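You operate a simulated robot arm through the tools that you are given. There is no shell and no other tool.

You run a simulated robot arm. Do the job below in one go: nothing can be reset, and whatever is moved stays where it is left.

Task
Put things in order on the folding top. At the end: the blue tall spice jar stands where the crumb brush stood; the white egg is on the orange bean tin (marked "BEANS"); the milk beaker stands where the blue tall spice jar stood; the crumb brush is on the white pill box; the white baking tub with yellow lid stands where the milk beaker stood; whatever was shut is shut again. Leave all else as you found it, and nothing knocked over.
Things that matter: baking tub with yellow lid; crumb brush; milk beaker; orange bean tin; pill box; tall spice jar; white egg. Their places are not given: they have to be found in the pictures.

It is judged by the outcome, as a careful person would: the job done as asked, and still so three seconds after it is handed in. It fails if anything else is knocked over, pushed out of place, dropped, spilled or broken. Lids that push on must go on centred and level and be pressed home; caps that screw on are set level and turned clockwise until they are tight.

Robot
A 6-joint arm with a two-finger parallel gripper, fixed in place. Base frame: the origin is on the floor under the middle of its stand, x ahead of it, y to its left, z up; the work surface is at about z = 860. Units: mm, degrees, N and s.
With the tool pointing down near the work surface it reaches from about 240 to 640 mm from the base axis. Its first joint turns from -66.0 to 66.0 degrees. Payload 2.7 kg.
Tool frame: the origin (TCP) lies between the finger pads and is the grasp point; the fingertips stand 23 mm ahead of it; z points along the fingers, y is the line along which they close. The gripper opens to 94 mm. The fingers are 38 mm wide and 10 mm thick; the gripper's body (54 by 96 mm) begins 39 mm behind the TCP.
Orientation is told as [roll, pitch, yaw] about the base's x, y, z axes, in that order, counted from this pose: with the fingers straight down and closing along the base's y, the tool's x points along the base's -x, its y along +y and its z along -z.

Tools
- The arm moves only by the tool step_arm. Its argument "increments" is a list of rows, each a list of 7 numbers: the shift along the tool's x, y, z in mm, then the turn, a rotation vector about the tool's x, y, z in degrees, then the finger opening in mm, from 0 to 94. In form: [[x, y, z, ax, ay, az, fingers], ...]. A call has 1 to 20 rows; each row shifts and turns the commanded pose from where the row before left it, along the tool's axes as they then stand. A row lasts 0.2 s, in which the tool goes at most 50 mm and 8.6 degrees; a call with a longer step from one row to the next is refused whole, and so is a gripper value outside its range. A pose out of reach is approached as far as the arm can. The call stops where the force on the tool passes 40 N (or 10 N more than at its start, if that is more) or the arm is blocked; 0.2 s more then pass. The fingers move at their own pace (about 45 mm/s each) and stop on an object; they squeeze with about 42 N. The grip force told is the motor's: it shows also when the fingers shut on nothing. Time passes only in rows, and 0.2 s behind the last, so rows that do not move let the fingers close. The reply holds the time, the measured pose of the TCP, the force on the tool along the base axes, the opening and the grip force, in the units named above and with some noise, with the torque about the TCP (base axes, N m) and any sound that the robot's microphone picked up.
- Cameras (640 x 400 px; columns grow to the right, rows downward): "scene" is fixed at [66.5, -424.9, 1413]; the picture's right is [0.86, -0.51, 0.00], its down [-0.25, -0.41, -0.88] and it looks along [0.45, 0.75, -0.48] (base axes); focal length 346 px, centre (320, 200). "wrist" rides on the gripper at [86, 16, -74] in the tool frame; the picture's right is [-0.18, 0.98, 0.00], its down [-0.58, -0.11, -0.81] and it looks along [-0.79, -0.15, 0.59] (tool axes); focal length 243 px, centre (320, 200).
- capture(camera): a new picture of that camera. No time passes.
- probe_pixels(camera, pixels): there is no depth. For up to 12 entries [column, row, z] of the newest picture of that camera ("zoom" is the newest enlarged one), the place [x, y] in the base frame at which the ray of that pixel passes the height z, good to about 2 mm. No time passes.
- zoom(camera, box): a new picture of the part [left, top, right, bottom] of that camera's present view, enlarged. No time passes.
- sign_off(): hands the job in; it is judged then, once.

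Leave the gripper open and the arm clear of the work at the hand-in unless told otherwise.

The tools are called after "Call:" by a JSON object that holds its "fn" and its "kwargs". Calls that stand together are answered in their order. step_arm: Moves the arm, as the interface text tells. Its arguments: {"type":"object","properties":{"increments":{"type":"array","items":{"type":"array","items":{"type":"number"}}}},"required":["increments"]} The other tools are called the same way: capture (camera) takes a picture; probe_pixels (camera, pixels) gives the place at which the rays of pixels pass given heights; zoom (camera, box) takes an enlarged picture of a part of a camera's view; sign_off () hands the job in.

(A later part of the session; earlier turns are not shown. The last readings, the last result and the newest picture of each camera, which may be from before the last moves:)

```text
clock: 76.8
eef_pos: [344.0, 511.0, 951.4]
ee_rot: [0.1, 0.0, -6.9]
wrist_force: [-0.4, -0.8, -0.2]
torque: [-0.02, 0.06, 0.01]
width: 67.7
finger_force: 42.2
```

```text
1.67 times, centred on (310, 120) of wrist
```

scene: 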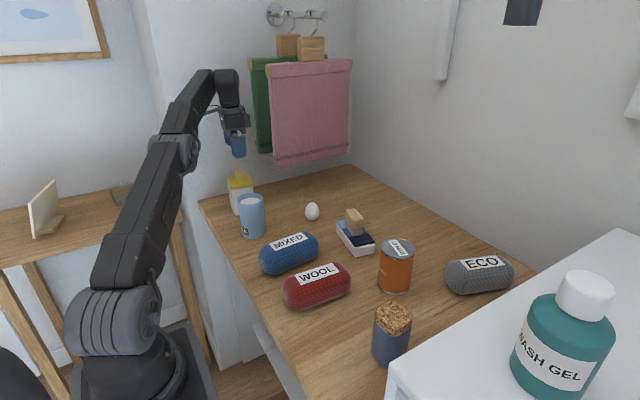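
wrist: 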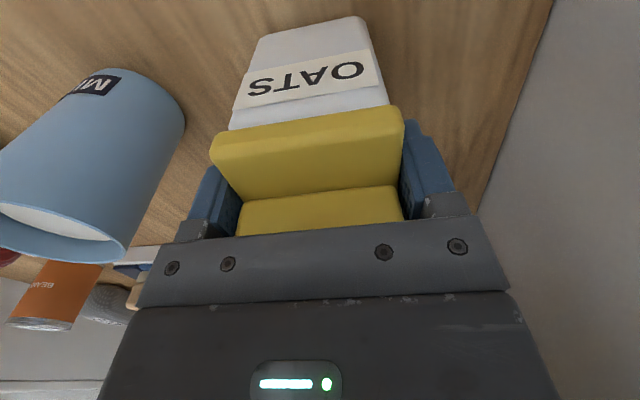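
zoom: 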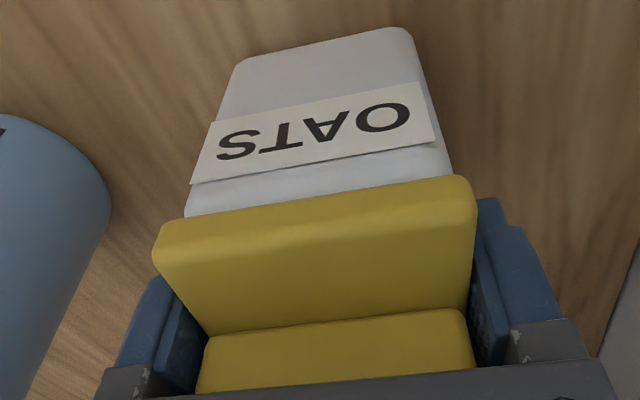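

Held at 67.7 mm on the lid band. I'll do a very small trial lift of 4 mm, to see if the body comes along with the lid.

Call:
{"fn": "step_arm", "kwargs": {"increments": [[0, 0, -1, 0, 0, 0, 58], [0, 0, -1, 0, 0, 0, 58], [0, 0, -1, 0, 0, 0, 58], [0, 0, -1, 0, 0, 0, 58], [0, 0, 0, 0, 0, 0, 58], [0, 0, 0, 0, 0, 0, 58]]}}

Call:
{"fn": "capture", "kwargs": {"camera": "wrist"}}

Call:
{"fn": "zoom", "kwargs": {"camera": "wrist", "box": [180, 0, 440, 240]}}

Call:
{"fn": "zoom", "kwargs": {"camera": "scene", "box": [215, 160, 279, 224]}}

```text
clock: 78.2
eef_pos: [345.3, 511.6, 957.6]
ee_rot: [0.1, 0.0, -7.0]
wrist_force: [-0.8, 0.0, -3.4]
torque: [0.0, -0.01, 0.0]
width: 67.7
finger_force: 41.4
```

```text
taken
```

wrist: 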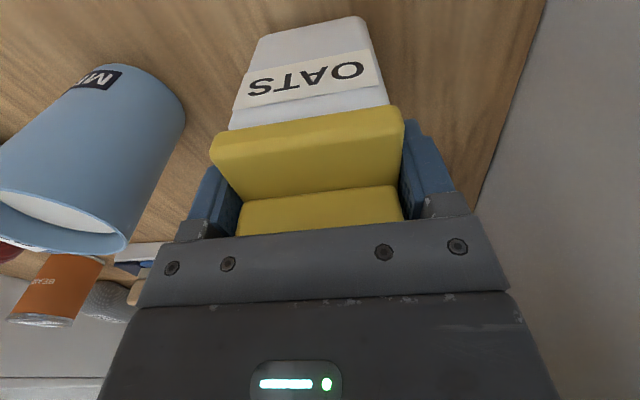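

```text
1.67 times, centred on (310, 120) of wrist
```

zoom: 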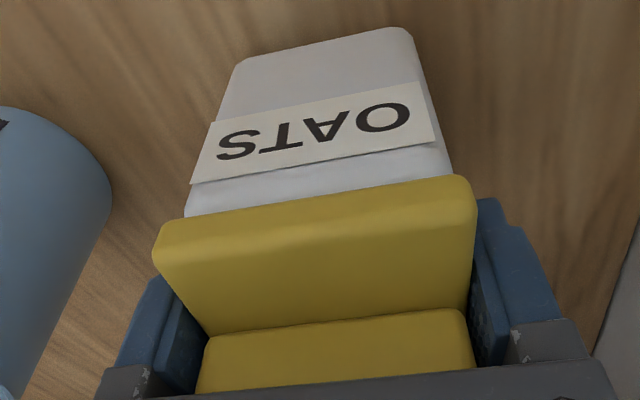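

```text
6.25 times, centred on (247, 192) of scene
```

zoom: 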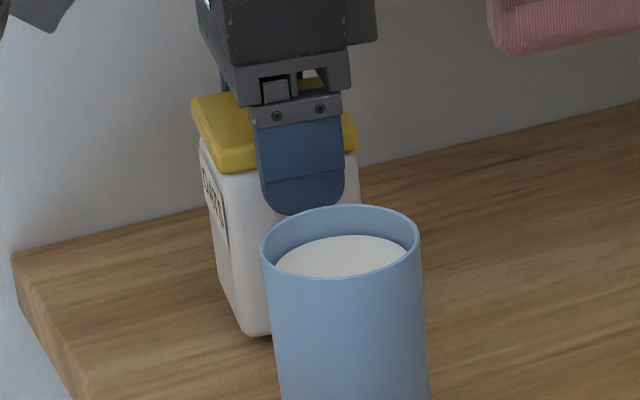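

The picture is unchanged and the load is 3.4 N, so the whole tub is up with its lid seated. I'll continue a gentle lift of about 80 mm.

Call:
{"fn": "step_arm", "kwargs": {"increments": [[0, 0, -2, 0, 0, 0, 58], [0, 0, -4, 0, 0, 0, 58], [0, 0, -7, 0, 0, 0, 58], [0, 0, -10, 0, 0, 0, 58], [0, 0, -12, 0, 0, 0, 58], [0, 0, -12, 0, 0, 0, 58], [0, 0, -12, 0, 0, 0, 58], [0, 0, -10, 0, 0, 0, 58], [0, 0, -7, 0, 0, 0, 58], [0, 0, -4, 0, 0, 0, 58], [0, 0, -2, 0, 0, 0, 58], [0, 0, 0, 0, 0, 0, 58], [0, 0, 0, 0, 0, 0, 58]]}}

Call:
{"fn": "capture", "kwargs": {"camera": "wrist"}}

Call:
{"fn": "capture", "kwargs": {"camera": "scene"}}

```text
clock: 81.0
eef_pos: [342.9, 509.9, 1038.8]
ee_rot: [0.1, 0.0, -7.1]
wrist_force: [0.0, 0.5, -2.8]
torque: [0.02, -0.02, 0.01]
width: 67.6
finger_force: 42.1
```

```text
taken
```

wrist: 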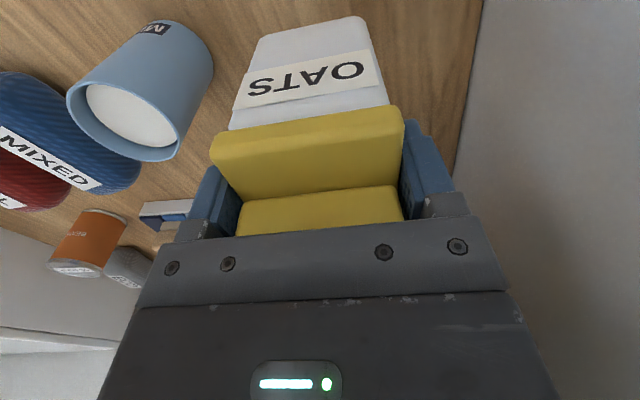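

```text
taken
```

scene: 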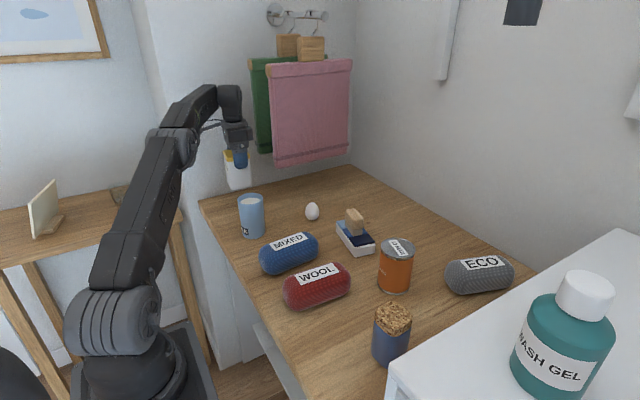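

All steady. Next I'll rise another 54 mm while moving slightly inward, staying clear of the beaker.

Call:
{"fn": "step_arm", "kwargs": {"increments": [[-0.9, -1.2, -2, 0, 0, 0, 58], [-1.8, -2.4, -4, 0, 0, 0, 58], [-3.1, -4.2, -7, 0, 0, 0, 58], [-4, -5.4, -9, 0, 0, 0, 58], [-4.5, -6, -10, 0, 0, 0, 58], [-4, -5.4, -9, 0, 0, 0, 58], [-3.1, -4.2, -7, 0, 0, 0, 58], [-1.8, -2.4, -4, 0, 0, 0, 58], [-0.9, -1.2, -2, 0, 0, 0, 58], [0, 0, 0, 0, 0, 0, 58], [0, 0, 0, 0, 0, 0, 58]]}}

```text
clock: 83.4
eef_pos: [363.3, 475.4, 1091.8]
ee_rot: [0.1, -0.1, -7.0]
wrist_force: [0.5, 0.0, -2.3]
torque: [0.03, 0.02, 0.01]
width: 67.7
finger_force: 41.5
```

Now at (363,475,1092). I'll carry it to the beaker's old place in two smooth legs, rising 20 mm more on the first for extra clearance over the tin.

Call:
{"fn": "step_arm", "kwargs": {"increments": [[-1.33, -3.77, 0, 0, 0, 0, 58], [-2.66, -7.54, 0, 0, 0, 0, 58], [-4.32, -12.26, 0, 0, 0, 0, 58], [-5.98, -16.97, -1, 0, 0, 0, 58], [-7.64, -21.69, -2, 0, 0, 0, 58], [-8.96, -25.46, -2, 0, 0, 0, 58], [-8.9, -25.27, -3, 0, 0, 0, 58], [-8.9, -25.27, -3, 0, 0, 0, 58], [-8.9, -25.27, -3, 0, 0, 0, 58], [-8.9, -25.27, -2, 0, 0, 0, 58], [-8.9, -25.27, -2, 0, 0, 0, 58], [-8.96, -25.46, -1, 0, 0, 0, 58], [-7.64, -21.69, -1, 0, 0, 0, 58], [-5.98, -16.97, 0, 0, 0, 0, 58], [-4.32, -12.26, 0, 0, 0, 0, 58], [-2.66, -7.54, 0, 0, 0, 0, 58], [-1.33, -3.77, 0, 0, 0, 0, 58], [0, 0, 0, 0, 0, 0, 58]]}}

Call:
{"fn": "step_arm", "kwargs": {"increments": [[-1.33, -3.77, 0, 0, 0, 0, 58], [-2.66, -7.54, 0, 0, 0, 0, 58], [-4.32, -12.26, 0, 0, 0, 0, 58], [-5.98, -16.97, 0, 0, 0, 0, 58], [-7.64, -21.69, 0, 0, 0, 0, 58], [-8.96, -25.46, 0, 0, 0, 0, 58], [-8.9, -25.27, 0, 0, 0, 0, 58], [-8.9, -25.27, 0, 0, 0, 0, 58], [-8.9, -25.27, 0, 0, 0, 0, 58], [-8.9, -25.27, 0, 0, 0, 0, 58], [-8.9, -25.27, 0, 0, 0, 0, 58], [-8.96, -25.46, 0, 0, 0, 0, 58], [-7.64, -21.69, 0, 0, 0, 0, 58], [-5.98, -16.97, 0, 0, 0, 0, 58], [-4.32, -12.26, 0, 0, 0, 0, 58], [-2.66, -7.54, 0, 0, 0, 0, 58], [-1.33, -3.77, 0, 0, 0, 0, 58], [0, 0, 0, 0, 0, 0, 58], [0, 0, 0, 0, 0, 0, 58]]}}

Call:
{"fn": "capture", "kwargs": {"camera": "wrist"}}

Call:
{"fn": "capture", "kwargs": {"camera": "scene"}}

```text
clock: 87.2
eef_pos: [432.7, 162.9, 1111.9]
ee_rot: [0.1, 0.0, -6.9]
wrist_force: [-0.4, 0.2, -3.1]
torque: [0.03, -0.03, 0.01]
width: 67.7
finger_force: 41.8
```

```text
clock: 91.2
eef_pos: [500.3, -151.0, 1111.2]
ee_rot: [0.1, 0.0, -7.0]
wrist_force: [0.1, -0.7, -2.2]
torque: [0.02, 0.0, 0.01]
width: 67.8
finger_force: 41.9
```

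```text
taken
```

wrist: 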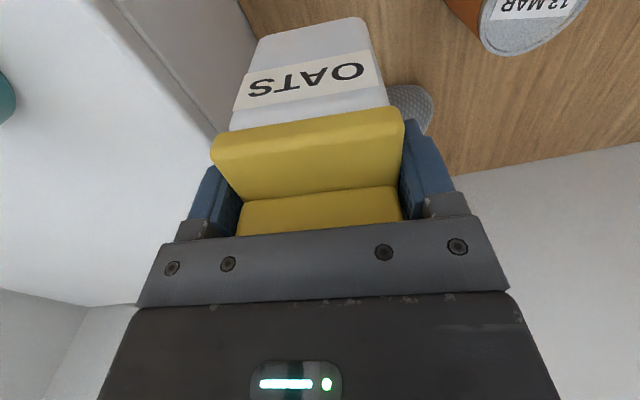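

```text
taken
```

scene: 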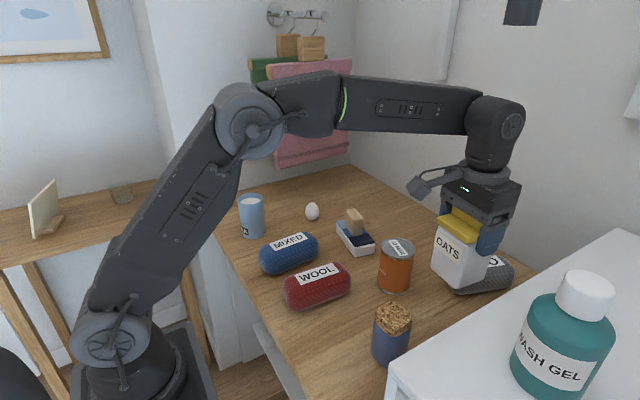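

The tub is over the beaker's old place. I'll check the grey ECO bag's clearance before lowering.

Call:
{"fn": "probe_pixels", "kwargs": {"camera": "scene", "pixels": [[446, 275, 885], [449, 285, 870], [458, 294, 862], [480, 293, 862], [506, 288, 862]]}}

Call:
{"fn": "probe_pixels", "kwargs": {"camera": "wrist", "pixels": [[390, 95, 885], [410, 86, 885], [432, 110, 885]]}}

```text
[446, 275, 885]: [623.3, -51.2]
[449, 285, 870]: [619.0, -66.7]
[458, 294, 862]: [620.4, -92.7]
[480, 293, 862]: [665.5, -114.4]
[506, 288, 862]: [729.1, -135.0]
```

```text
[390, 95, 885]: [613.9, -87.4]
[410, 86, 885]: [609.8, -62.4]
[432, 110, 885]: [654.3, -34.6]
```

The ECO bag begins at x ≈ 610, well clear. Lowering the tub smoothly to about 6 mm above the table.

Call:
{"fn": "step_arm", "kwargs": {"increments": [[0, 0, 3, 0, 0, 0, 58], [0, 0, 6, 0, 0, 0, 58], [0, 0, 10, 0, 0, 0, 58], [0, 0, 14, 0, 0, 0, 58], [0, 0, 18, 0, 0, 0, 58], [0, 0, 20, 0, 0, 0, 58], [0, 0, 20, 0, 0, 0, 58], [0, 0, 20, 0, 0, 0, 58], [0, 0, 16, 0, 0, 0, 58], [0, 0, 12, 0, 0, 0, 58], [0, 0, 8, 0, 0, 0, 58], [0, 0, 4, 0, 0, 0, 58], [0, 0, 2, 0, 0, 0, 58], [0, 0, 0, 0, 0, 0, 58], [0, 0, 0, 0, 0, 0, 58], [0, 0, 0, 0, 0, 0, 58]]}}

Call:
{"fn": "capture", "kwargs": {"camera": "wrist"}}

```text
clock: 94.6
eef_pos: [500.3, -150.1, 958.4]
ee_rot: [0.1, 0.0, -7.0]
wrist_force: [0.3, 1.2, -3.0]
torque: [-0.01, -0.01, -0.01]
width: 67.7
finger_force: 42.1
```

```text
taken
```

wrist: 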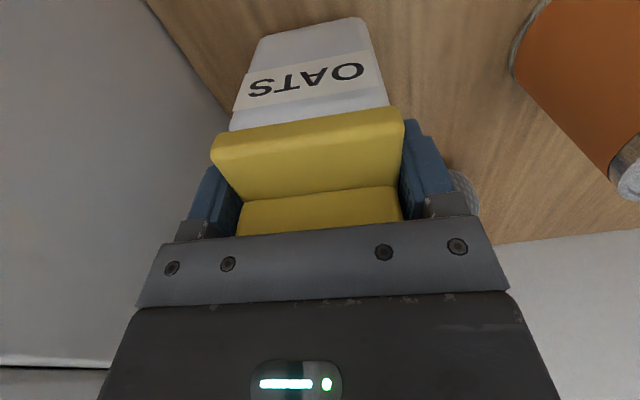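

At (500.3,-150.1,958.4). Creeping down until it touches.

Call:
{"fn": "step_arm", "kwargs": {"increments": [[0, 0, 2, 0, 0, 0, 58], [0, 0, 2, 0, 0, 0, 58], [0, 0, 0, 0, 0, 0, 58], [0, 0, 0, 0, 0, 0, 58]]}}

Call:
{"fn": "step_arm", "kwargs": {"increments": [[0, 0, 1.2, 0, 0, 0, 58], [0, 0, 0, 0, 0, 0, 58], [0, 0, 0, 0, 0, 0, 58]]}}

Call:
{"fn": "step_arm", "kwargs": {"increments": [[0, 0, 1.2, 0, 0, 0, 58], [0, 0, 0, 0, 0, 0, 58], [0, 0, 0, 0, 0, 0, 58]]}}

```text
clock: 95.6
eef_pos: [500.2, -149.7, 954.7]
ee_rot: [0.1, 0.0, -7.0]
wrist_force: [0.3, -0.4, -3.5]
torque: [0.01, 0.0, 0.02]
width: 67.7
finger_force: 41.9
```

```text
clock: 96.4
eef_pos: [501.6, -150.7, 953.2]
ee_rot: [0.1, 0.0, -7.0]
wrist_force: [-0.5, -0.5, -2.3]
torque: [0.03, 0.0, 0.02]
width: 67.7
finger_force: 42.1
```

```text
clock: 97.2
eef_pos: [502.0, -150.5, 952.5]
ee_rot: [0.1, 0.1, -7.0]
wrist_force: [-1.2, -0.3, 2.0]
torque: [-0.05, 0.22, -0.02]
width: 67.7
finger_force: 42.0
```

Touching (force now +2 N). I'll press down a touch more (1.5 mm) so that the lid is surely home, then read.

Call:
{"fn": "step_arm", "kwargs": {"increments": [[0, 0, 1.5, 0, 0, 0, 58], [0, 0, 0, 0, 0, 0, 58], [0, 0, 0, 0, 0, 0, 58]]}}

```text
clock: 98.0
eef_pos: [501.3, -150.8, 953.2]
ee_rot: [0.0, -0.2, -7.0]
wrist_force: [-1.0, -0.1, 20.0]
torque: [0.18, 0.98, -0.01]
width: 67.9
finger_force: 42.2
```

20 N pressed. I'll ease off and open the fingers slowly to 84 (keeping clear of the shelf).

Call:
{"fn": "step_arm", "kwargs": {"increments": [[0, 0, -1.8, 0, 0, 0, 58], [0, 0, 0, 0, 0, 0, 58], [0, 0, 0, 0, 0, 0, 68], [0, 0, 0, 0, 0, 0, 72], [0, 0, 0, 0, 0, 0, 78], [0, 0, 0, 0, 0, 0, 84], [0, 0, 0, 0, 0, 0, 84], [0, 0, 0, 0, 0, 0, 84]]}}

Call:
{"fn": "capture", "kwargs": {"camera": "wrist"}}

Call:
{"fn": "zoom", "kwargs": {"camera": "scene", "box": [380, 200, 520, 340]}}

```text
clock: 99.8
eef_pos: [501.3, -150.1, 952.9]
ee_rot: [0.1, 0.0, -7.0]
wrist_force: [-0.5, -0.5, 0.2]
torque: [-0.03, -0.03, -0.01]
width: 83.7
finger_force: 0.0
```

```text
taken
```

wrist: 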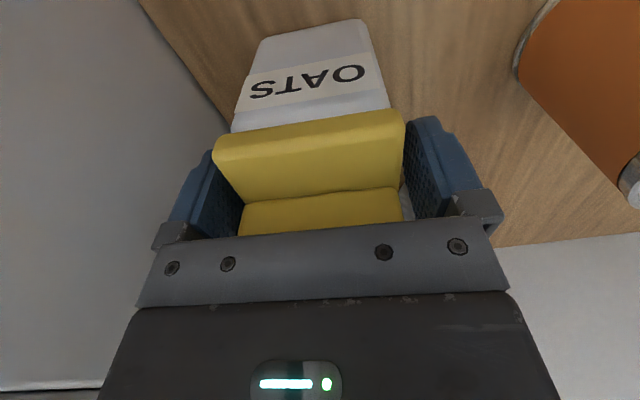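

```text
2.86 times, centred on (450, 270) of scene
```

zoom: 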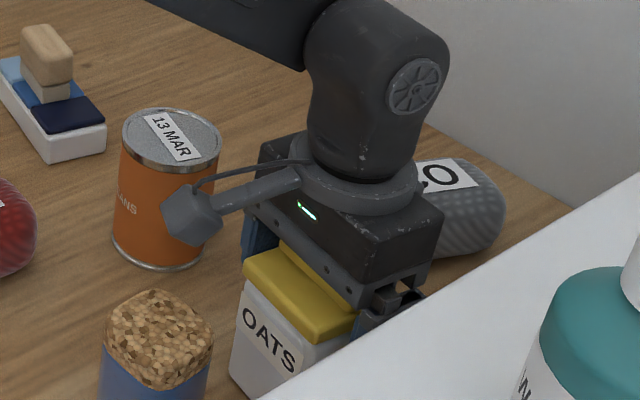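

Released; the tub stands on the spot, lid level. Now I'll lift straight up and look at it.

Call:
{"fn": "step_arm", "kwargs": {"increments": [[0, 0, -8, 0, 0, 0, 84], [0, 0, -20, 0, 0, 0, 84], [0, 0, -35, 0, 0, 0, 84], [0, 0, -40, 0, 0, 0, 90], [0, 0, -30, 0, 0, 0, 94], [0, 0, 0, 0, 0, 0, 94], [0, 0, 0, 0, 0, 0, 94]]}}

Call:
{"fn": "capture", "kwargs": {"camera": "wrist"}}

Call:
{"fn": "zoom", "kwargs": {"camera": "scene", "box": [380, 200, 520, 340]}}

```text
clock: 101.4
eef_pos: [501.6, -151.1, 1088.6]
ee_rot: [0.1, 0.0, -7.0]
wrist_force: [-0.3, -1.0, 0.0]
torque: [0.02, 0.04, 0.02]
width: 93.9
finger_force: 0.2
```

```text
taken
```

wrist: 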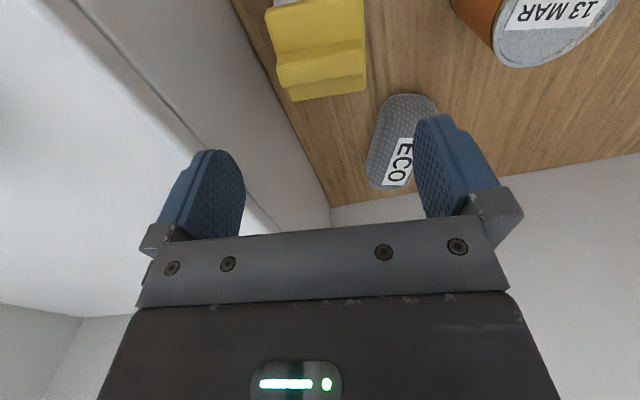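

```text
2.86 times, centred on (450, 270) of scene
```

zoom: 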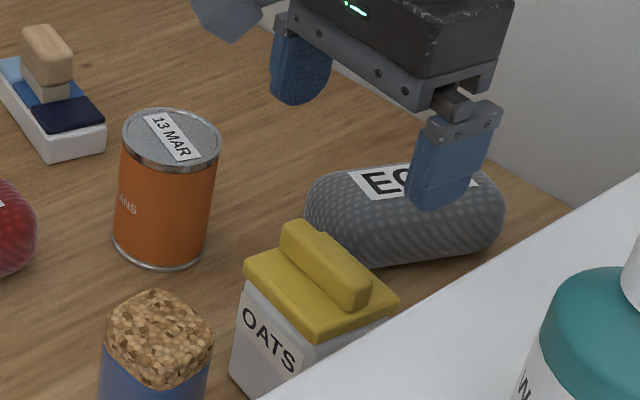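

The tub stands with its lid level and shut. Next I'll stop above the tin to measure its top.

Call:
{"fn": "step_arm", "kwargs": {"increments": [[0, 0, 0, 0, 0, -7, 94], [0, 40, 0, 0, 0, 0, 94], [0, 40, 0, 0, 0, 0, 94], [0, 40, 0, 0, 0, 0, 94], [0, 36, 0, 0, 0, 0, 94], [0, 0, 0, 0, 0, 0, 94], [0, 0, 0, 0, 0, 0, 94], [0, 0, 0, 0, 0, 0, 94]]}}

Call:
{"fn": "capture", "kwargs": {"camera": "wrist"}}

Call:
{"fn": "zoom", "kwargs": {"camera": "wrist", "box": [240, 0, 400, 100]}}

Call:
{"fn": "zoom", "kwargs": {"camera": "scene", "box": [370, 230, 420, 300]}}

```text
clock: 103.2
eef_pos: [502.2, 3.3, 1084.2]
ee_rot: [0.1, 0.0, 0.0]
wrist_force: [-0.2, 0.0, 0.2]
torque: [-0.04, -0.01, -0.01]
width: 94.1
finger_force: 0.1
```

```text
taken
```

wrist: 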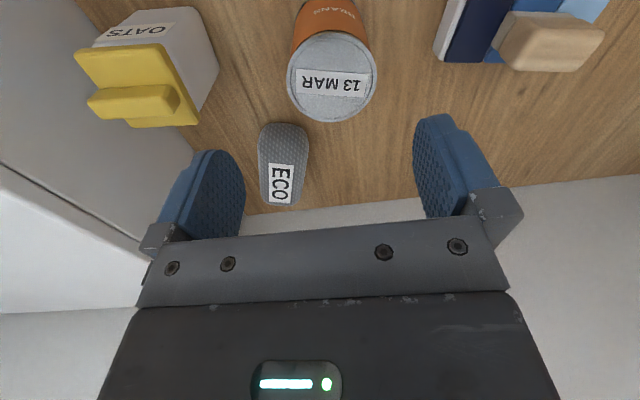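

```text
4.00 times, centred on (320, 50) of wrist
```

zoom: 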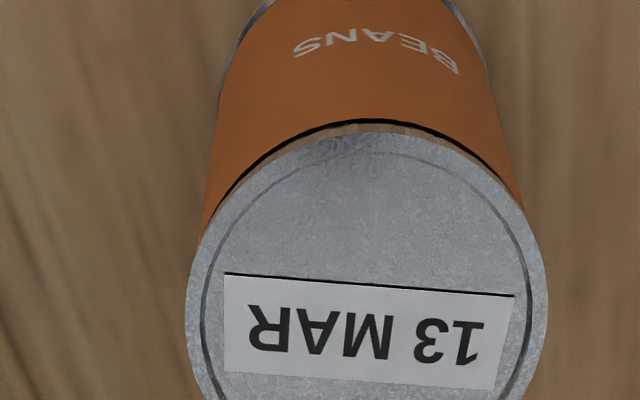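

```text
5.71 times, centred on (395, 265) of scene
```

zoom: 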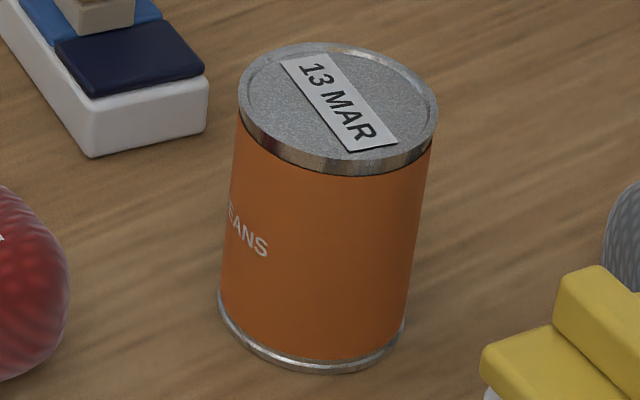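

The tin's lid is flat with a "13 MAR" sticker. I'll probe the top disc in both views to fix its centre and height.

Call:
{"fn": "probe_pixels", "kwargs": {"camera": "wrist", "pixels": [[286.8, 75, 960], [377, 75, 960], [331, 30, 960], [333, 122, 960], [286.8, 75, 970], [377, 75, 970], [331, 30, 970], [333, 122, 970], [296, 68, 965], [369, 73, 965], [296, 93, 965], [365, 98, 965]]}}

Call:
{"fn": "probe_pixels", "kwargs": {"camera": "scene", "pixels": [[380.7, 249, 960], [415.7, 249, 960], [398.2, 248, 950], [398.2, 248, 960], [398.2, 248, 970], [394, 293, 860]]}}

```text
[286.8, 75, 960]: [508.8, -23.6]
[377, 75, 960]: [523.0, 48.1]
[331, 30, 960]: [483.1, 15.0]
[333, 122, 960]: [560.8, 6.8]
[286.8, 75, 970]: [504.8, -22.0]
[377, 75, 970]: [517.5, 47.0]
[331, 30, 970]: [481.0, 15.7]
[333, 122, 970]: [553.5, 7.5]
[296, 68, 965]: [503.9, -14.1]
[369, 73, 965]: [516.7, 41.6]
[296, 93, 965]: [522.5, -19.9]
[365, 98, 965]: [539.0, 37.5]
```

```text
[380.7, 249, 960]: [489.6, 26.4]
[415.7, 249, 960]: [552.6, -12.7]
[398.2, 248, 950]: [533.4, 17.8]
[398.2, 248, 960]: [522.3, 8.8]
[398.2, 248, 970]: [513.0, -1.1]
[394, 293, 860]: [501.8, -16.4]
```

The tin top's centre is about (521,11), z ≈ 961, with the sticker in the middle. Now to the egg, hovering above it.

Call:
{"fn": "step_arm", "kwargs": {"increments": [[0, 43, 0, 0, 0, 0, 94], [0, 43, 0, 0, 0, 0, 94], [0, 43, 0, 0, 0, 0, 94], [0, 43, 0, 0, 0, 0, 94], [0, 43, 0, 0, 0, 0, 94], [0, 43, 0, 0, 0, 0, 94], [0, 43, 0, 0, 0, 0, 94], [0, 45, 0, 0, 0, 0, 94], [0, 0, 30, 0, 0, 0, 94], [0, 0, 30, 0, 0, 0, 94], [0, 0, 30, 0, 0, 0, 94], [0, 0, 0, 0, 0, 0, 94], [0, 0, 0, 0, 0, 0, 94], [0, 0, 0, 0, 0, 0, 94]]}}

Call:
{"fn": "capture", "kwargs": {"camera": "wrist"}}

Call:
{"fn": "zoom", "kwargs": {"camera": "wrist", "box": [240, 40, 400, 140]}}

```text
clock: 106.2
eef_pos: [501.0, 351.1, 996.8]
ee_rot: [0.0, 0.1, 0.0]
wrist_force: [0.0, 0.3, -0.9]
torque: [0.0, -0.01, 0.01]
width: 94.1
finger_force: 0.1
```

```text
taken
```

wrist: 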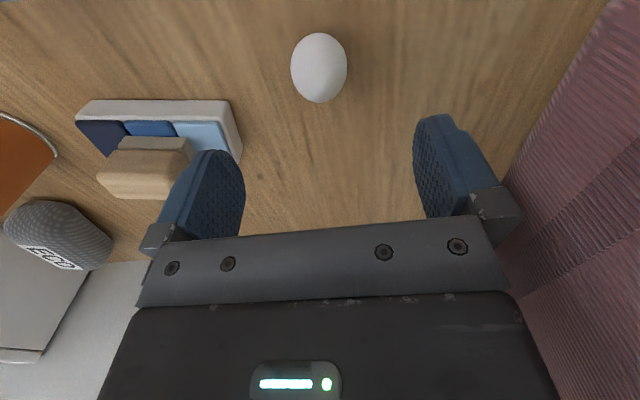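

```text
4.00 times, centred on (320, 90) of wrist
```

zoom: 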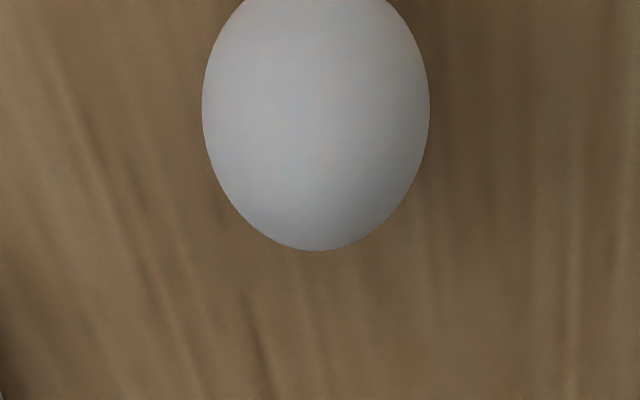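

The egg sits right below the tool (centre at (319,69)), about 42 mm wide. I'll descend to TCP z ≈ 890 with the fingers at 80.

Call:
{"fn": "step_arm", "kwargs": {"increments": [[-1, 0, 30, 0, 0, 0, 80], [0, 0, 30, 0, 0, 0, 80], [0, 0, 20, 0, 0, 0, 80], [0, 0, 14, 0, 0, 0, 80], [0, 0, 8, 0, 0, 0, 80], [0, 0, 4, 0, 0, 0, 80], [0, 0, 0, 0, 0, 0, 80], [0, 0, 0, 0, 0, 0, 80], [0, 0, 0, 0, 0, 0, 80]]}}

Call:
{"fn": "capture", "kwargs": {"camera": "wrist"}}

Call:
{"fn": "zoom", "kwargs": {"camera": "scene", "box": [270, 160, 370, 240]}}

```text
clock: 108.2
eef_pos: [500.6, 351.6, 890.7]
ee_rot: [0.1, -0.1, 0.0]
wrist_force: [-1.3, -0.3, 0.2]
torque: [-0.03, 0.01, -0.02]
width: 79.8
finger_force: 0.1
```

```text
taken
```

wrist: 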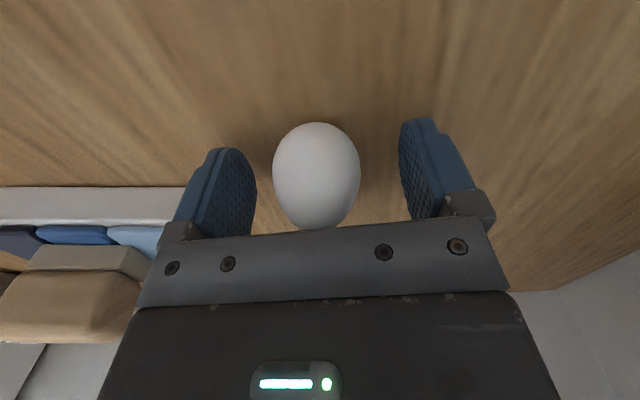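

```text
5.00 times, centred on (320, 200) of scene
```

zoom: 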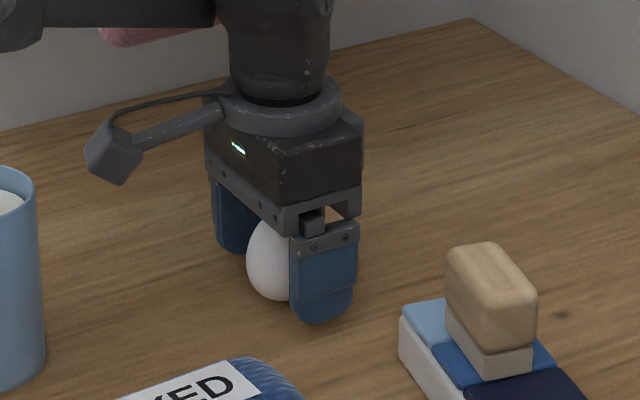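

The egg is well centred, about 1.5 mm to the left. I'll nudge over and close in small steps, watching the grip force.

Call:
{"fn": "step_arm", "kwargs": {"increments": [[0, -1.5, 0, 0, 0, 0, 70], [0, 0, 0, 0, 0, 0, 60], [0, 0, 0, 0, 0, 0, 52], [0, 0, 0, 0, 0, 0, 46], [0, 0, 0, 0, 0, 0, 44], [0, 0, 0, 0, 0, 0, 44]]}}

Call:
{"fn": "step_arm", "kwargs": {"increments": [[0, 0, 0, 0, 0, 0, 42.5], [0, 0, 0, 0, 0, 0, 42.5]]}}

Call:
{"fn": "step_arm", "kwargs": {"increments": [[0, 0, 0, 0, 0, 0, 41.5], [0, 0, 0, 0, 0, 0, 41.5]]}}

Call:
{"fn": "step_arm", "kwargs": {"increments": [[0, 0, 0, 0, 0, 0, 40.5], [0, 0, 0, 0, 0, 0, 40.5]]}}

```text
clock: 109.6
eef_pos: [500.9, 349.2, 890.6]
ee_rot: [0.1, 0.0, 0.0]
wrist_force: [-0.2, -0.5, 0.1]
torque: [0.02, 0.02, 0.01]
width: 44.0
finger_force: 0.1
```

```text
clock: 110.2
eef_pos: [501.9, 349.8, 890.9]
ee_rot: [0.1, -0.1, 0.0]
wrist_force: [-0.6, 0.5, 0.5]
torque: [-0.02, 0.0, 0.0]
width: 42.8
finger_force: 0.7
```

```text
clock: 110.8
eef_pos: [501.5, 348.7, 890.5]
ee_rot: [0.2, 0.1, 0.0]
wrist_force: [0.2, 0.8, 0.9]
torque: [0.01, -0.01, -0.01]
width: 42.5
finger_force: 1.2
```

```text
clock: 111.4
eef_pos: [502.3, 348.9, 890.4]
ee_rot: [0.1, 0.0, 0.0]
wrist_force: [0.0, 0.5, 0.3]
torque: [-0.02, 0.02, 0.03]
width: 41.8
finger_force: 14.2
```

The grip is now 14 N at 41.8 mm, which is plenty for an egg and gentle. I'll hold the command there and lift slowly.

Call:
{"fn": "step_arm", "kwargs": {"increments": [[0, 0, 0, 0, 0, 0, 40.2], [0, 0, -2, 0, 0, 0, 40.2], [0, 0, -5, 0, 0, 0, 40.2], [0, 0, -8, 0, 0, 0, 40.2], [0, 0, -8, 0, 0, 0, 40.2], [0, 0, -5, 0, 0, 0, 40.2], [0, 0, -2, 0, 0, 0, 40.2], [0, 0, 0, 0, 0, 0, 40.2]]}}

Call:
{"fn": "capture", "kwargs": {"camera": "wrist"}}

Call:
{"fn": "zoom", "kwargs": {"camera": "scene", "box": [270, 160, 370, 240]}}

```text
clock: 113.2
eef_pos: [502.1, 351.3, 918.8]
ee_rot: [0.2, 0.0, -0.1]
wrist_force: [-0.9, -0.7, -1.4]
torque: [0.01, 0.02, -0.02]
width: 41.8
finger_force: 14.2
```

```text
taken
```

wrist: 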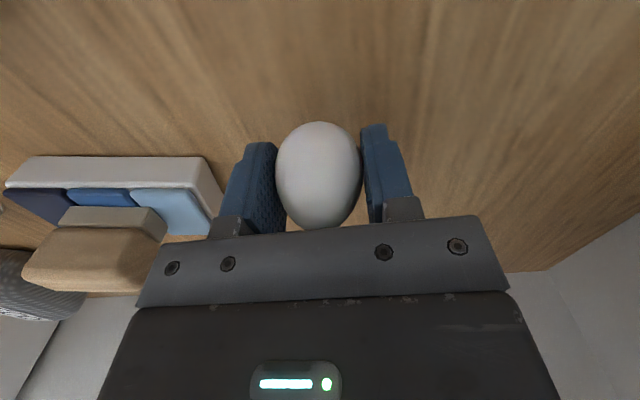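

```text
5.00 times, centred on (320, 200) of scene
```

zoom: 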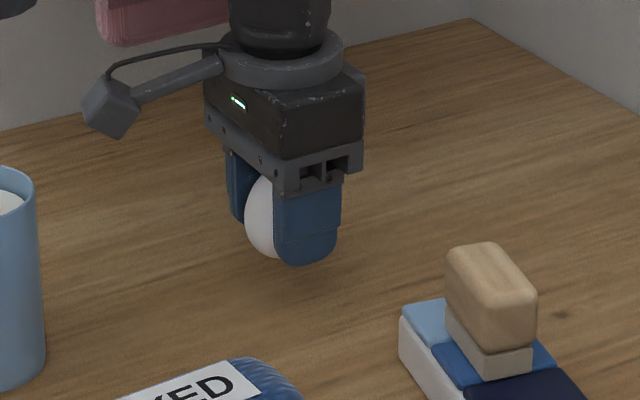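

The egg is held upright and steady. Lifting to z ≈ 1055, smoothly.

Call:
{"fn": "step_arm", "kwargs": {"increments": [[0, 0, -4, 0, 0, 0, 40.2], [0, 0, -8, 0, 0, 0, 40.2], [0, 0, -14, 0, 0, 0, 40.2], [0, 0, -20, 0, 0, 0, 40.2], [0, 0, -22, 0, 0, 0, 40.2], [0, 0, -22, 0, 0, 0, 40.2], [0, 0, -20, 0, 0, 0, 40.2], [0, 0, -14, 0, 0, 0, 40.2], [0, 0, -8, 0, 0, 0, 40.2], [0, 0, -4, 0, 0, 0, 40.2], [0, 0, 0, 0, 0, 0, 40.2]]}}

Call:
{"fn": "step_arm", "kwargs": {"increments": [[-0.2, -4, 0, 0, 0, 0, 40.2], [-0.4, -8, 0, 0, 0, 0, 40.2], [-0.7, -13, 0, 0, 0, 0, 40.2], [-1, -18, 0, 0, 0, 0, 40.2], [-1.3, -23, 0, 0, 0, 0, 40.2], [-1.5, -27, 0, 0, 0, 0, 40.2], [-1.7, -30, 0, 0, 0, 0, 40.2], [-1.7, -30, 0, 0, 0, 0, 40.2], [-1.8, -32, 0, 0, 0, 0, 40.2], [-1.8, -32, 0, 0, 0, 0, 40.2], [-1.7, -30, 0, 0, 0, 0, 40.2], [-1.5, -27, 0, 0, 0, 0, 40.2], [-1.3, -23, 0, 0, 0, 0, 40.2], [-1, -18, 0, 0, 0, 0, 40.2], [-0.7, -13, 0, 0, 0, 0, 40.2], [-0.4, -8, 0, 0, 0, 0, 40.2], [-0.2, -4, 0, 0, 0, 0, 40.2], [0, 0, 0, 0, 0, 0, 40.2], [0, 0, 0, 0, 0, 0, 40.2]]}}

Call:
{"fn": "capture", "kwargs": {"camera": "wrist"}}

Call:
{"fn": "capture", "kwargs": {"camera": "scene"}}

```text
clock: 115.6
eef_pos: [502.3, 348.6, 1055.7]
ee_rot: [0.1, 0.0, 0.0]
wrist_force: [-0.6, -0.2, -0.6]
torque: [0.04, -0.03, -0.02]
width: 41.8
finger_force: 14.0
```

```text
clock: 119.6
eef_pos: [520.8, 9.3, 1054.4]
ee_rot: [0.1, 0.0, 0.0]
wrist_force: [-0.8, 0.6, -0.8]
torque: [-0.03, 0.0, 0.02]
width: 41.8
finger_force: 13.5
```

```text
taken
```

wrist: 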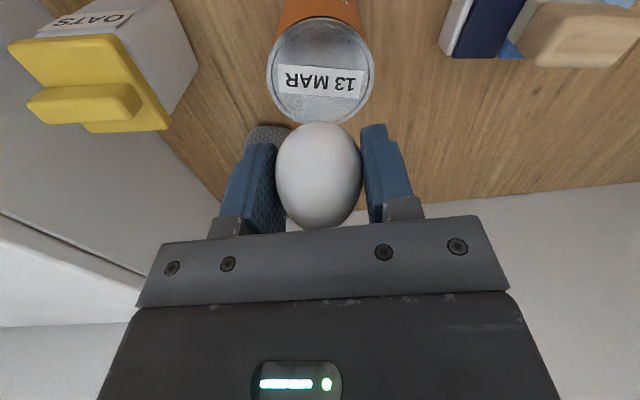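

```text
taken
```

scene: 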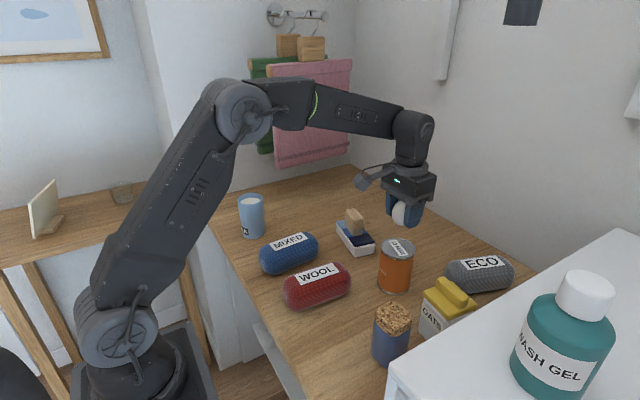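

The egg is above the tin. I'll probe the tin's top again from here to fine-tune.

Call:
{"fn": "probe_pixels", "kwargs": {"camera": "wrist", "pixels": [[266, 70, 961], [376, 70, 961], [320, 17, 961], [321, 124, 961], [280, 64, 961], [369, 70, 961], [278, 92, 961], [360, 98, 961]]}}

Call:
{"fn": "zoom", "kwargs": {"camera": "wrist", "box": [240, 0, 400, 130]}}

```text
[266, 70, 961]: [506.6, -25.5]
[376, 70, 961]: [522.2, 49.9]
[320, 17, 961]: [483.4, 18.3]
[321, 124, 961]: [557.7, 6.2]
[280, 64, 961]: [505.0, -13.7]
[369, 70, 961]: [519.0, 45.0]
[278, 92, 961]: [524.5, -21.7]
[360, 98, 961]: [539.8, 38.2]
```

```text
3.08 times, centred on (320, 65) of wrist
```

zoom: 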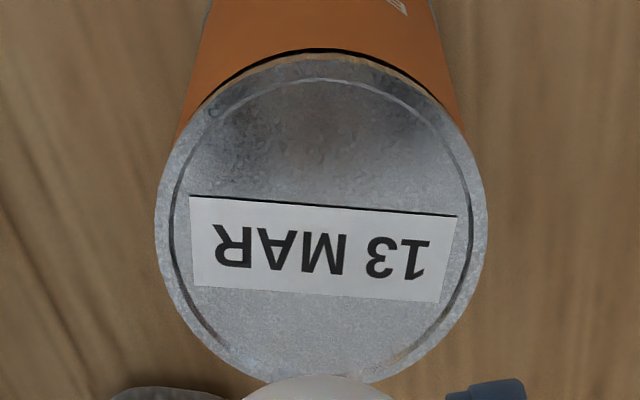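

Tin centre is (521,12), the sticker's centre also. I'll shift +2.5 in y and lower to about 7 mm above the lid.

Call:
{"fn": "step_arm", "kwargs": {"increments": [[-0.4, 1.2, 3, 0, 0, 0, 40.2], [0, 1.2, 6, 0, 0, 0, 40.2], [0, 0, 10, 0, 0, 0, 40.2], [0, 0, 12, 0, 0, 0, 40.2], [0, 0, 10, 0, 0, 0, 40.2], [0, 0, 8, 0, 0, 0, 40.2], [0, 0, 4, 0, 0, 0, 40.2], [0, 0, 2, 0, 0, 0, 40.2], [0, 0, 0, 0, 0, 0, 40.2], [0, 0, 0, 0, 0, 0, 40.2], [0, 0, 0, 0, 0, 0, 40.2]]}}

Call:
{"fn": "capture", "kwargs": {"camera": "wrist"}}

Call:
{"fn": "zoom", "kwargs": {"camera": "scene", "box": [350, 190, 450, 290]}}

```text
clock: 122.0
eef_pos: [521.4, 11.8, 1000.3]
ee_rot: [0.1, 0.1, 0.0]
wrist_force: [0.6, -0.2, -1.0]
torque: [-0.02, -0.02, 0.0]
width: 42.1
finger_force: 14.9
```

```text
taken
```

wrist: 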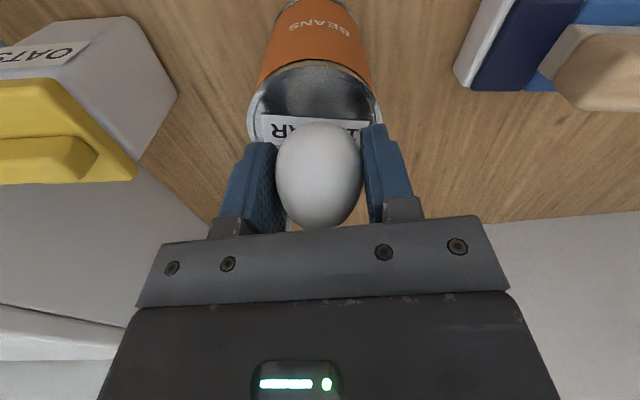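

```text
4.00 times, centred on (400, 240) of scene
```

zoom: 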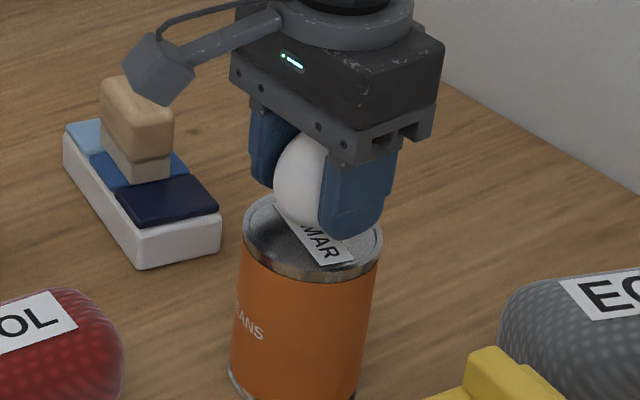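

Well centred over the tin, z = 1000.3. Now creeping down in 1 mm steps until the force rises.

Call:
{"fn": "step_arm", "kwargs": {"increments": [[0, 0, 1.5, 0, 0, 0, 40.2], [0, 0, 1.5, 0, 0, 0, 40.2], [0, 0, 0, 0, 0, 0, 40.2], [0, 0, 0, 0, 0, 0, 40.2]]}}

Call:
{"fn": "step_arm", "kwargs": {"increments": [[0, 0, 1, 0, 0, 0, 40.2], [0, 0, 1, 0, 0, 0, 40.2], [0, 0, 0, 0, 0, 0, 40.2], [0, 0, 0, 0, 0, 0, 40.2]]}}

Call:
{"fn": "capture", "kwargs": {"camera": "wrist"}}

Call:
{"fn": "zoom", "kwargs": {"camera": "scene", "box": [370, 210, 430, 260]}}

```text
clock: 123.0
eef_pos: [520.0, 11.5, 997.5]
ee_rot: [0.1, 0.0, 0.0]
wrist_force: [-0.2, 0.2, -1.5]
torque: [-0.01, -0.01, -0.02]
width: 41.9
finger_force: 14.1
```

```text
clock: 124.0
eef_pos: [520.7, 11.7, 997.2]
ee_rot: [0.1, -0.1, 0.1]
wrist_force: [0.5, 0.0, -0.4]
torque: [-0.04, -0.01, 0.02]
width: 42.0
finger_force: 14.1
```

```text
taken
```

wrist: 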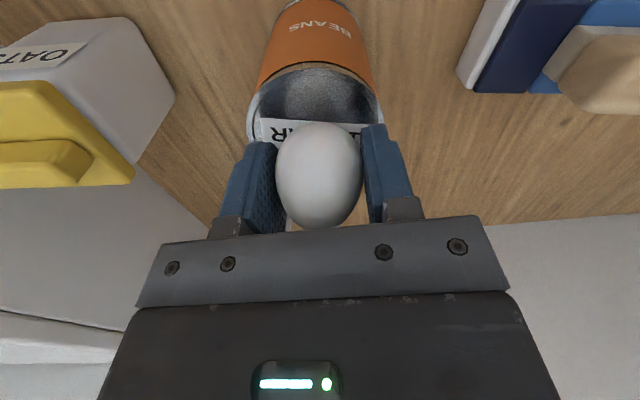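

```text
8.00 times, centred on (400, 235) of scene
```

zoom: 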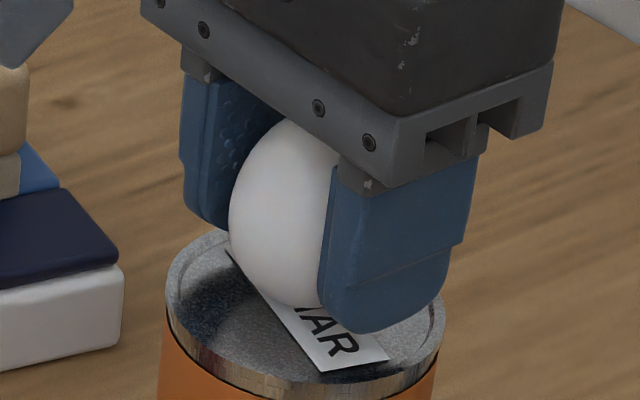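

No contact yet. I'll keep creeping 1 mm at a time.

Call:
{"fn": "step_arm", "kwargs": {"increments": [[0, 0, 1, 0, 0, 0, 40.2], [0, 0, 0, 0, 0, 0, 40.2], [0, 0, 0, 0, 0, 0, 40.2]]}}

Call:
{"fn": "step_arm", "kwargs": {"increments": [[0, 0, 1, 0, 0, 0, 40.2], [0, 0, 0, 0, 0, 0, 40.2], [0, 0, 0, 0, 0, 0, 40.2]]}}

Call:
{"fn": "step_arm", "kwargs": {"increments": [[0, 0, 1, 0, 0, 0, 40.2], [0, 0, 0, 0, 0, 0, 40.2], [0, 0, 0, 0, 0, 0, 40.2]]}}

```text
clock: 124.8
eef_pos: [522.9, 12.7, 994.3]
ee_rot: [0.1, -0.3, 0.0]
wrist_force: [-0.7, -0.5, 12.4]
torque: [-0.04, 0.04, -0.02]
width: 42.0
finger_force: 14.0
```

```text
clock: 125.6
eef_pos: [521.2, 11.5, 994.8]
ee_rot: [0.1, -0.2, 0.0]
wrist_force: [3.7, -0.5, 13.7]
torque: [0.01, -0.09, 0.01]
width: 42.3
finger_force: 14.3
```

```text
clock: 126.4
eef_pos: [521.3, 11.7, 991.0]
ee_rot: [0.1, 0.1, 0.0]
wrist_force: [0.5, -0.7, 2.7]
torque: [-0.03, 0.01, -0.01]
width: 41.6
finger_force: 14.3
```

Contact came at z ≈ 994 (12 N), and then the egg seems to have slid a little in the grip (force back to 2.7 N at z = 991). I'll look before doing anything else.

Call:
{"fn": "capture", "kwargs": {"camera": "wrist"}}

Call:
{"fn": "zoom", "kwargs": {"camera": "wrist", "box": [220, 60, 420, 240]}}

Call:
{"fn": "zoom", "kwargs": {"camera": "scene", "box": [370, 210, 430, 260]}}

```text
taken
```

wrist: 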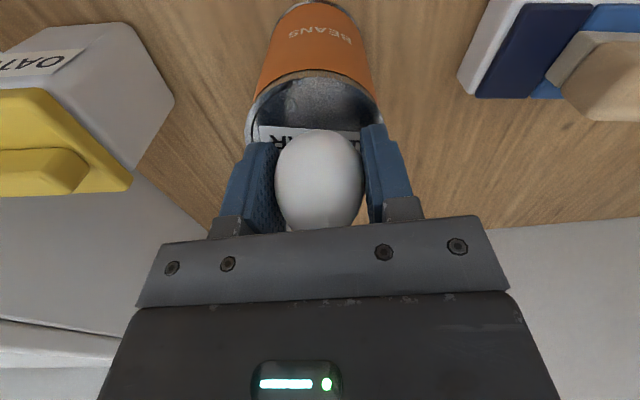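

```text
2.22 times, centred on (320, 150) of wrist
```

zoom: 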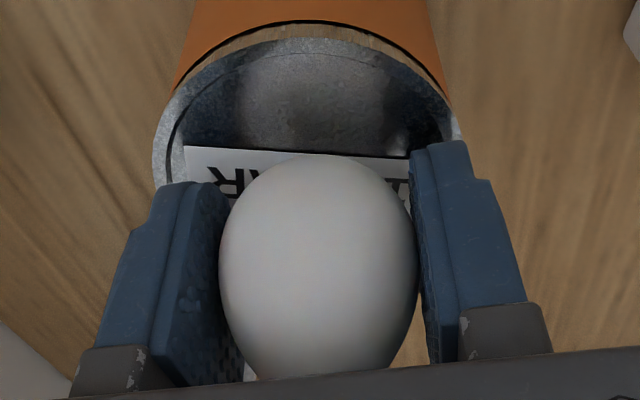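

```text
8.00 times, centred on (400, 235) of scene
```

zoom: 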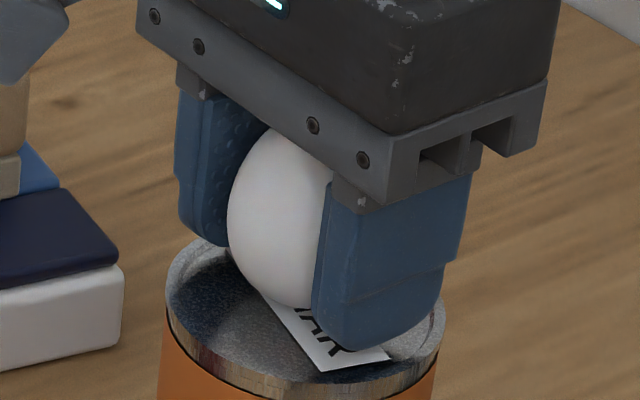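

The egg still looks upright, resting on the tin's centre, with the fingertips about 5 mm above the lid. I'll open very slowly in small steps.

Call:
{"fn": "step_arm", "kwargs": {"increments": [[0, 0, 0, 0, 0, 0, 41], [0, 0, 0, 0, 0, 0, 41.5], [0, 0, 0, 0, 0, 0, 42], [0, 0, 0, 0, 0, 0, 42.5], [0, 0, 0, 0, 0, 0, 43], [0, 0, 0, 0, 0, 0, 43]]}}

Call:
{"fn": "capture", "kwargs": {"camera": "wrist"}}

Call:
{"fn": "zoom", "kwargs": {"camera": "wrist", "box": [220, 60, 420, 240]}}

Call:
{"fn": "zoom", "kwargs": {"camera": "scene", "box": [370, 210, 430, 260]}}

```text
clock: 127.8
eef_pos: [521.4, 12.7, 992.3]
ee_rot: [0.1, 0.0, 0.1]
wrist_force: [-0.2, -1.0, 0.3]
torque: [-0.03, 0.02, 0.01]
width: 43.1
finger_force: 0.9
```

```text
taken
```

wrist: 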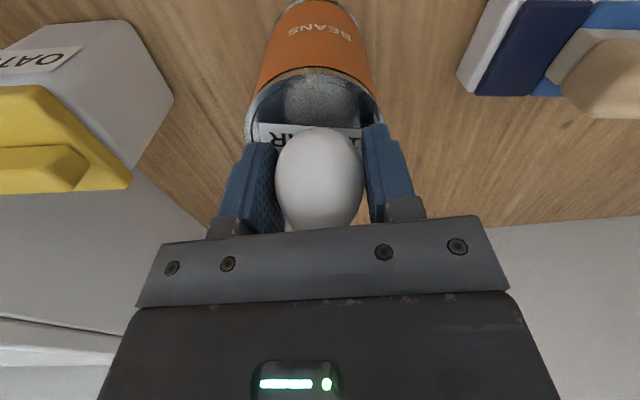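

```text
2.22 times, centred on (320, 150) of wrist
```

zoom: 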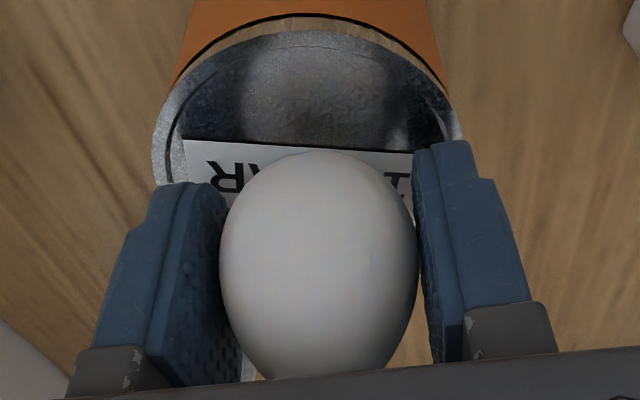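

```text
8.00 times, centred on (400, 235) of scene
```

zoom: 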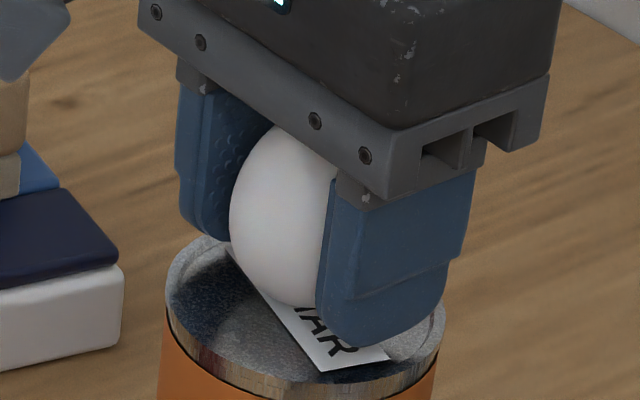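

The egg is standing freely with the fingers at 43.1. Opening further, slowly.

Call:
{"fn": "step_arm", "kwargs": {"increments": [[0, 0, 0, 0, 0, 0, 44], [0, 0, 0, 0, 0, 0, 45], [0, 0, 0, 0, 0, 0, 46.5], [0, 0, 0, 0, 0, 0, 48], [0, 0, 0, 0, 0, 0, 50], [0, 0, 0, 0, 0, 0, 50]]}}

Call:
{"fn": "capture", "kwargs": {"camera": "wrist"}}

Call:
{"fn": "zoom", "kwargs": {"camera": "wrist", "box": [220, 60, 420, 240]}}

Call:
{"fn": "zoom", "kwargs": {"camera": "scene", "box": [370, 210, 430, 260]}}

```text
clock: 129.2
eef_pos: [521.8, 12.2, 993.1]
ee_rot: [0.1, -0.1, 0.0]
wrist_force: [-0.2, 0.5, 0.2]
torque: [0.04, 0.0, 0.0]
width: 49.7
finger_force: 0.1
```

```text
taken
```

wrist: 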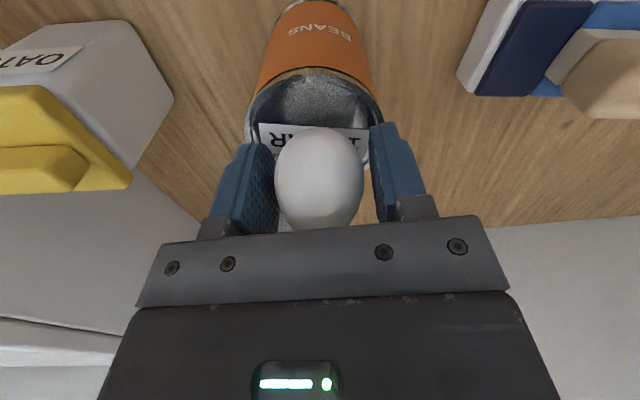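

```text
2.22 times, centred on (320, 150) of wrist
```

zoom: 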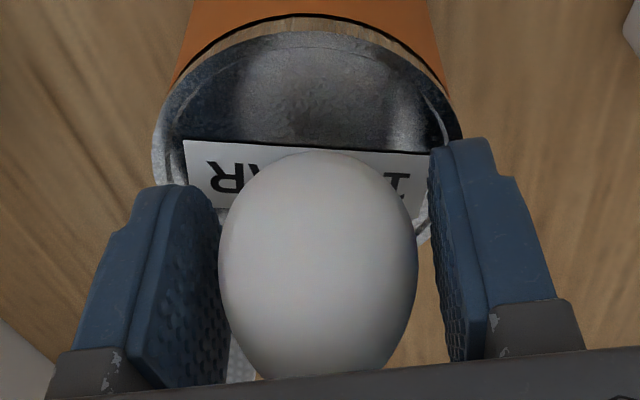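

```text
8.00 times, centred on (400, 235) of scene
```

zoom: 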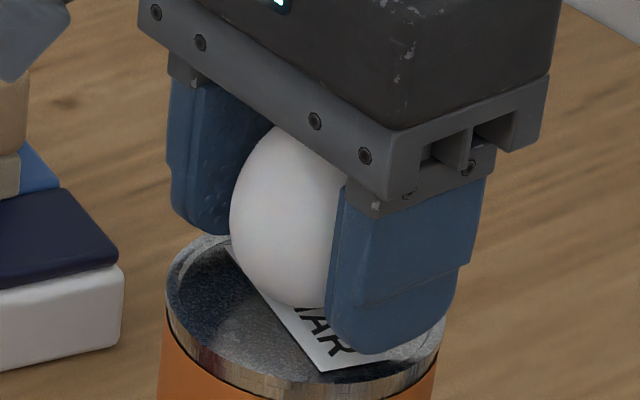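

The egg is standing on its own. I'll open to 76, then lift straight up slowly.

Call:
{"fn": "step_arm", "kwargs": {"increments": [[0, 0, 0, 0, 0, 0, 54], [0, 0, 0, 0, 0, 0, 60], [0, 0, 0, 0, 0, 0, 68], [0, 0, 0, 0, 0, 0, 76], [0, 0, 0, 0, 0, 0, 76], [0, 0, 0, 0, 0, 0, 76]]}}

Call:
{"fn": "step_arm", "kwargs": {"increments": [[0, 0, -4, 0, 0, 0, 76], [0, 0, -8, 0, 0, 0, 76], [0, 0, -14, 0, 0, 0, 76], [0, 0, -20, 0, 0, 0, 76], [0, 0, -25, 0, 0, 0, 76], [0, 0, -25, 0, 0, 0, 76], [0, 0, -15, 0, 0, 0, 80], [0, 0, 0, 0, 0, 0, 80], [0, 0, 0, 0, 0, 0, 80]]}}

Call:
{"fn": "capture", "kwargs": {"camera": "wrist"}}

Call:
{"fn": "capture", "kwargs": {"camera": "scene"}}

```text
clock: 130.6
eef_pos: [520.3, 11.8, 991.5]
ee_rot: [0.1, 0.0, 0.0]
wrist_force: [0.1, 0.3, 0.9]
torque: [-0.02, 0.0, 0.03]
width: 75.9
finger_force: 0.1
```

```text
clock: 132.6
eef_pos: [520.3, 14.4, 1105.1]
ee_rot: [0.1, 0.0, -0.1]
wrist_force: [0.7, 0.1, -0.4]
torque: [0.01, 0.0, 0.01]
width: 80.1
finger_force: 0.1
```

```text
taken
```

wrist: 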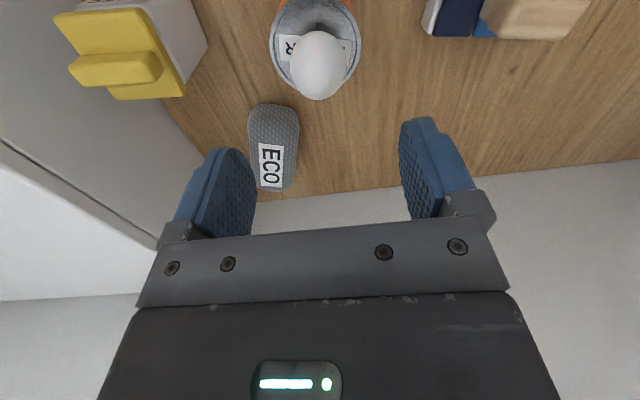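

```text
taken
```

scene: 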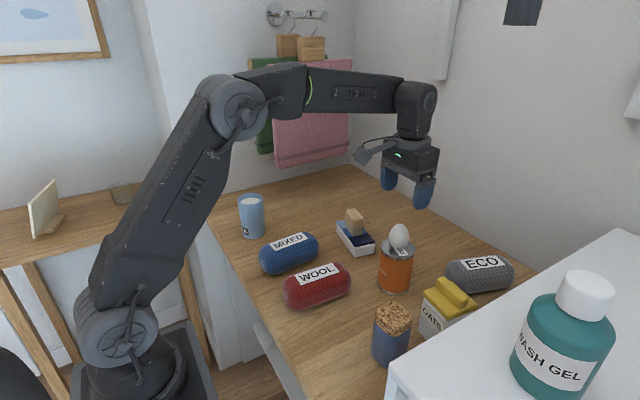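

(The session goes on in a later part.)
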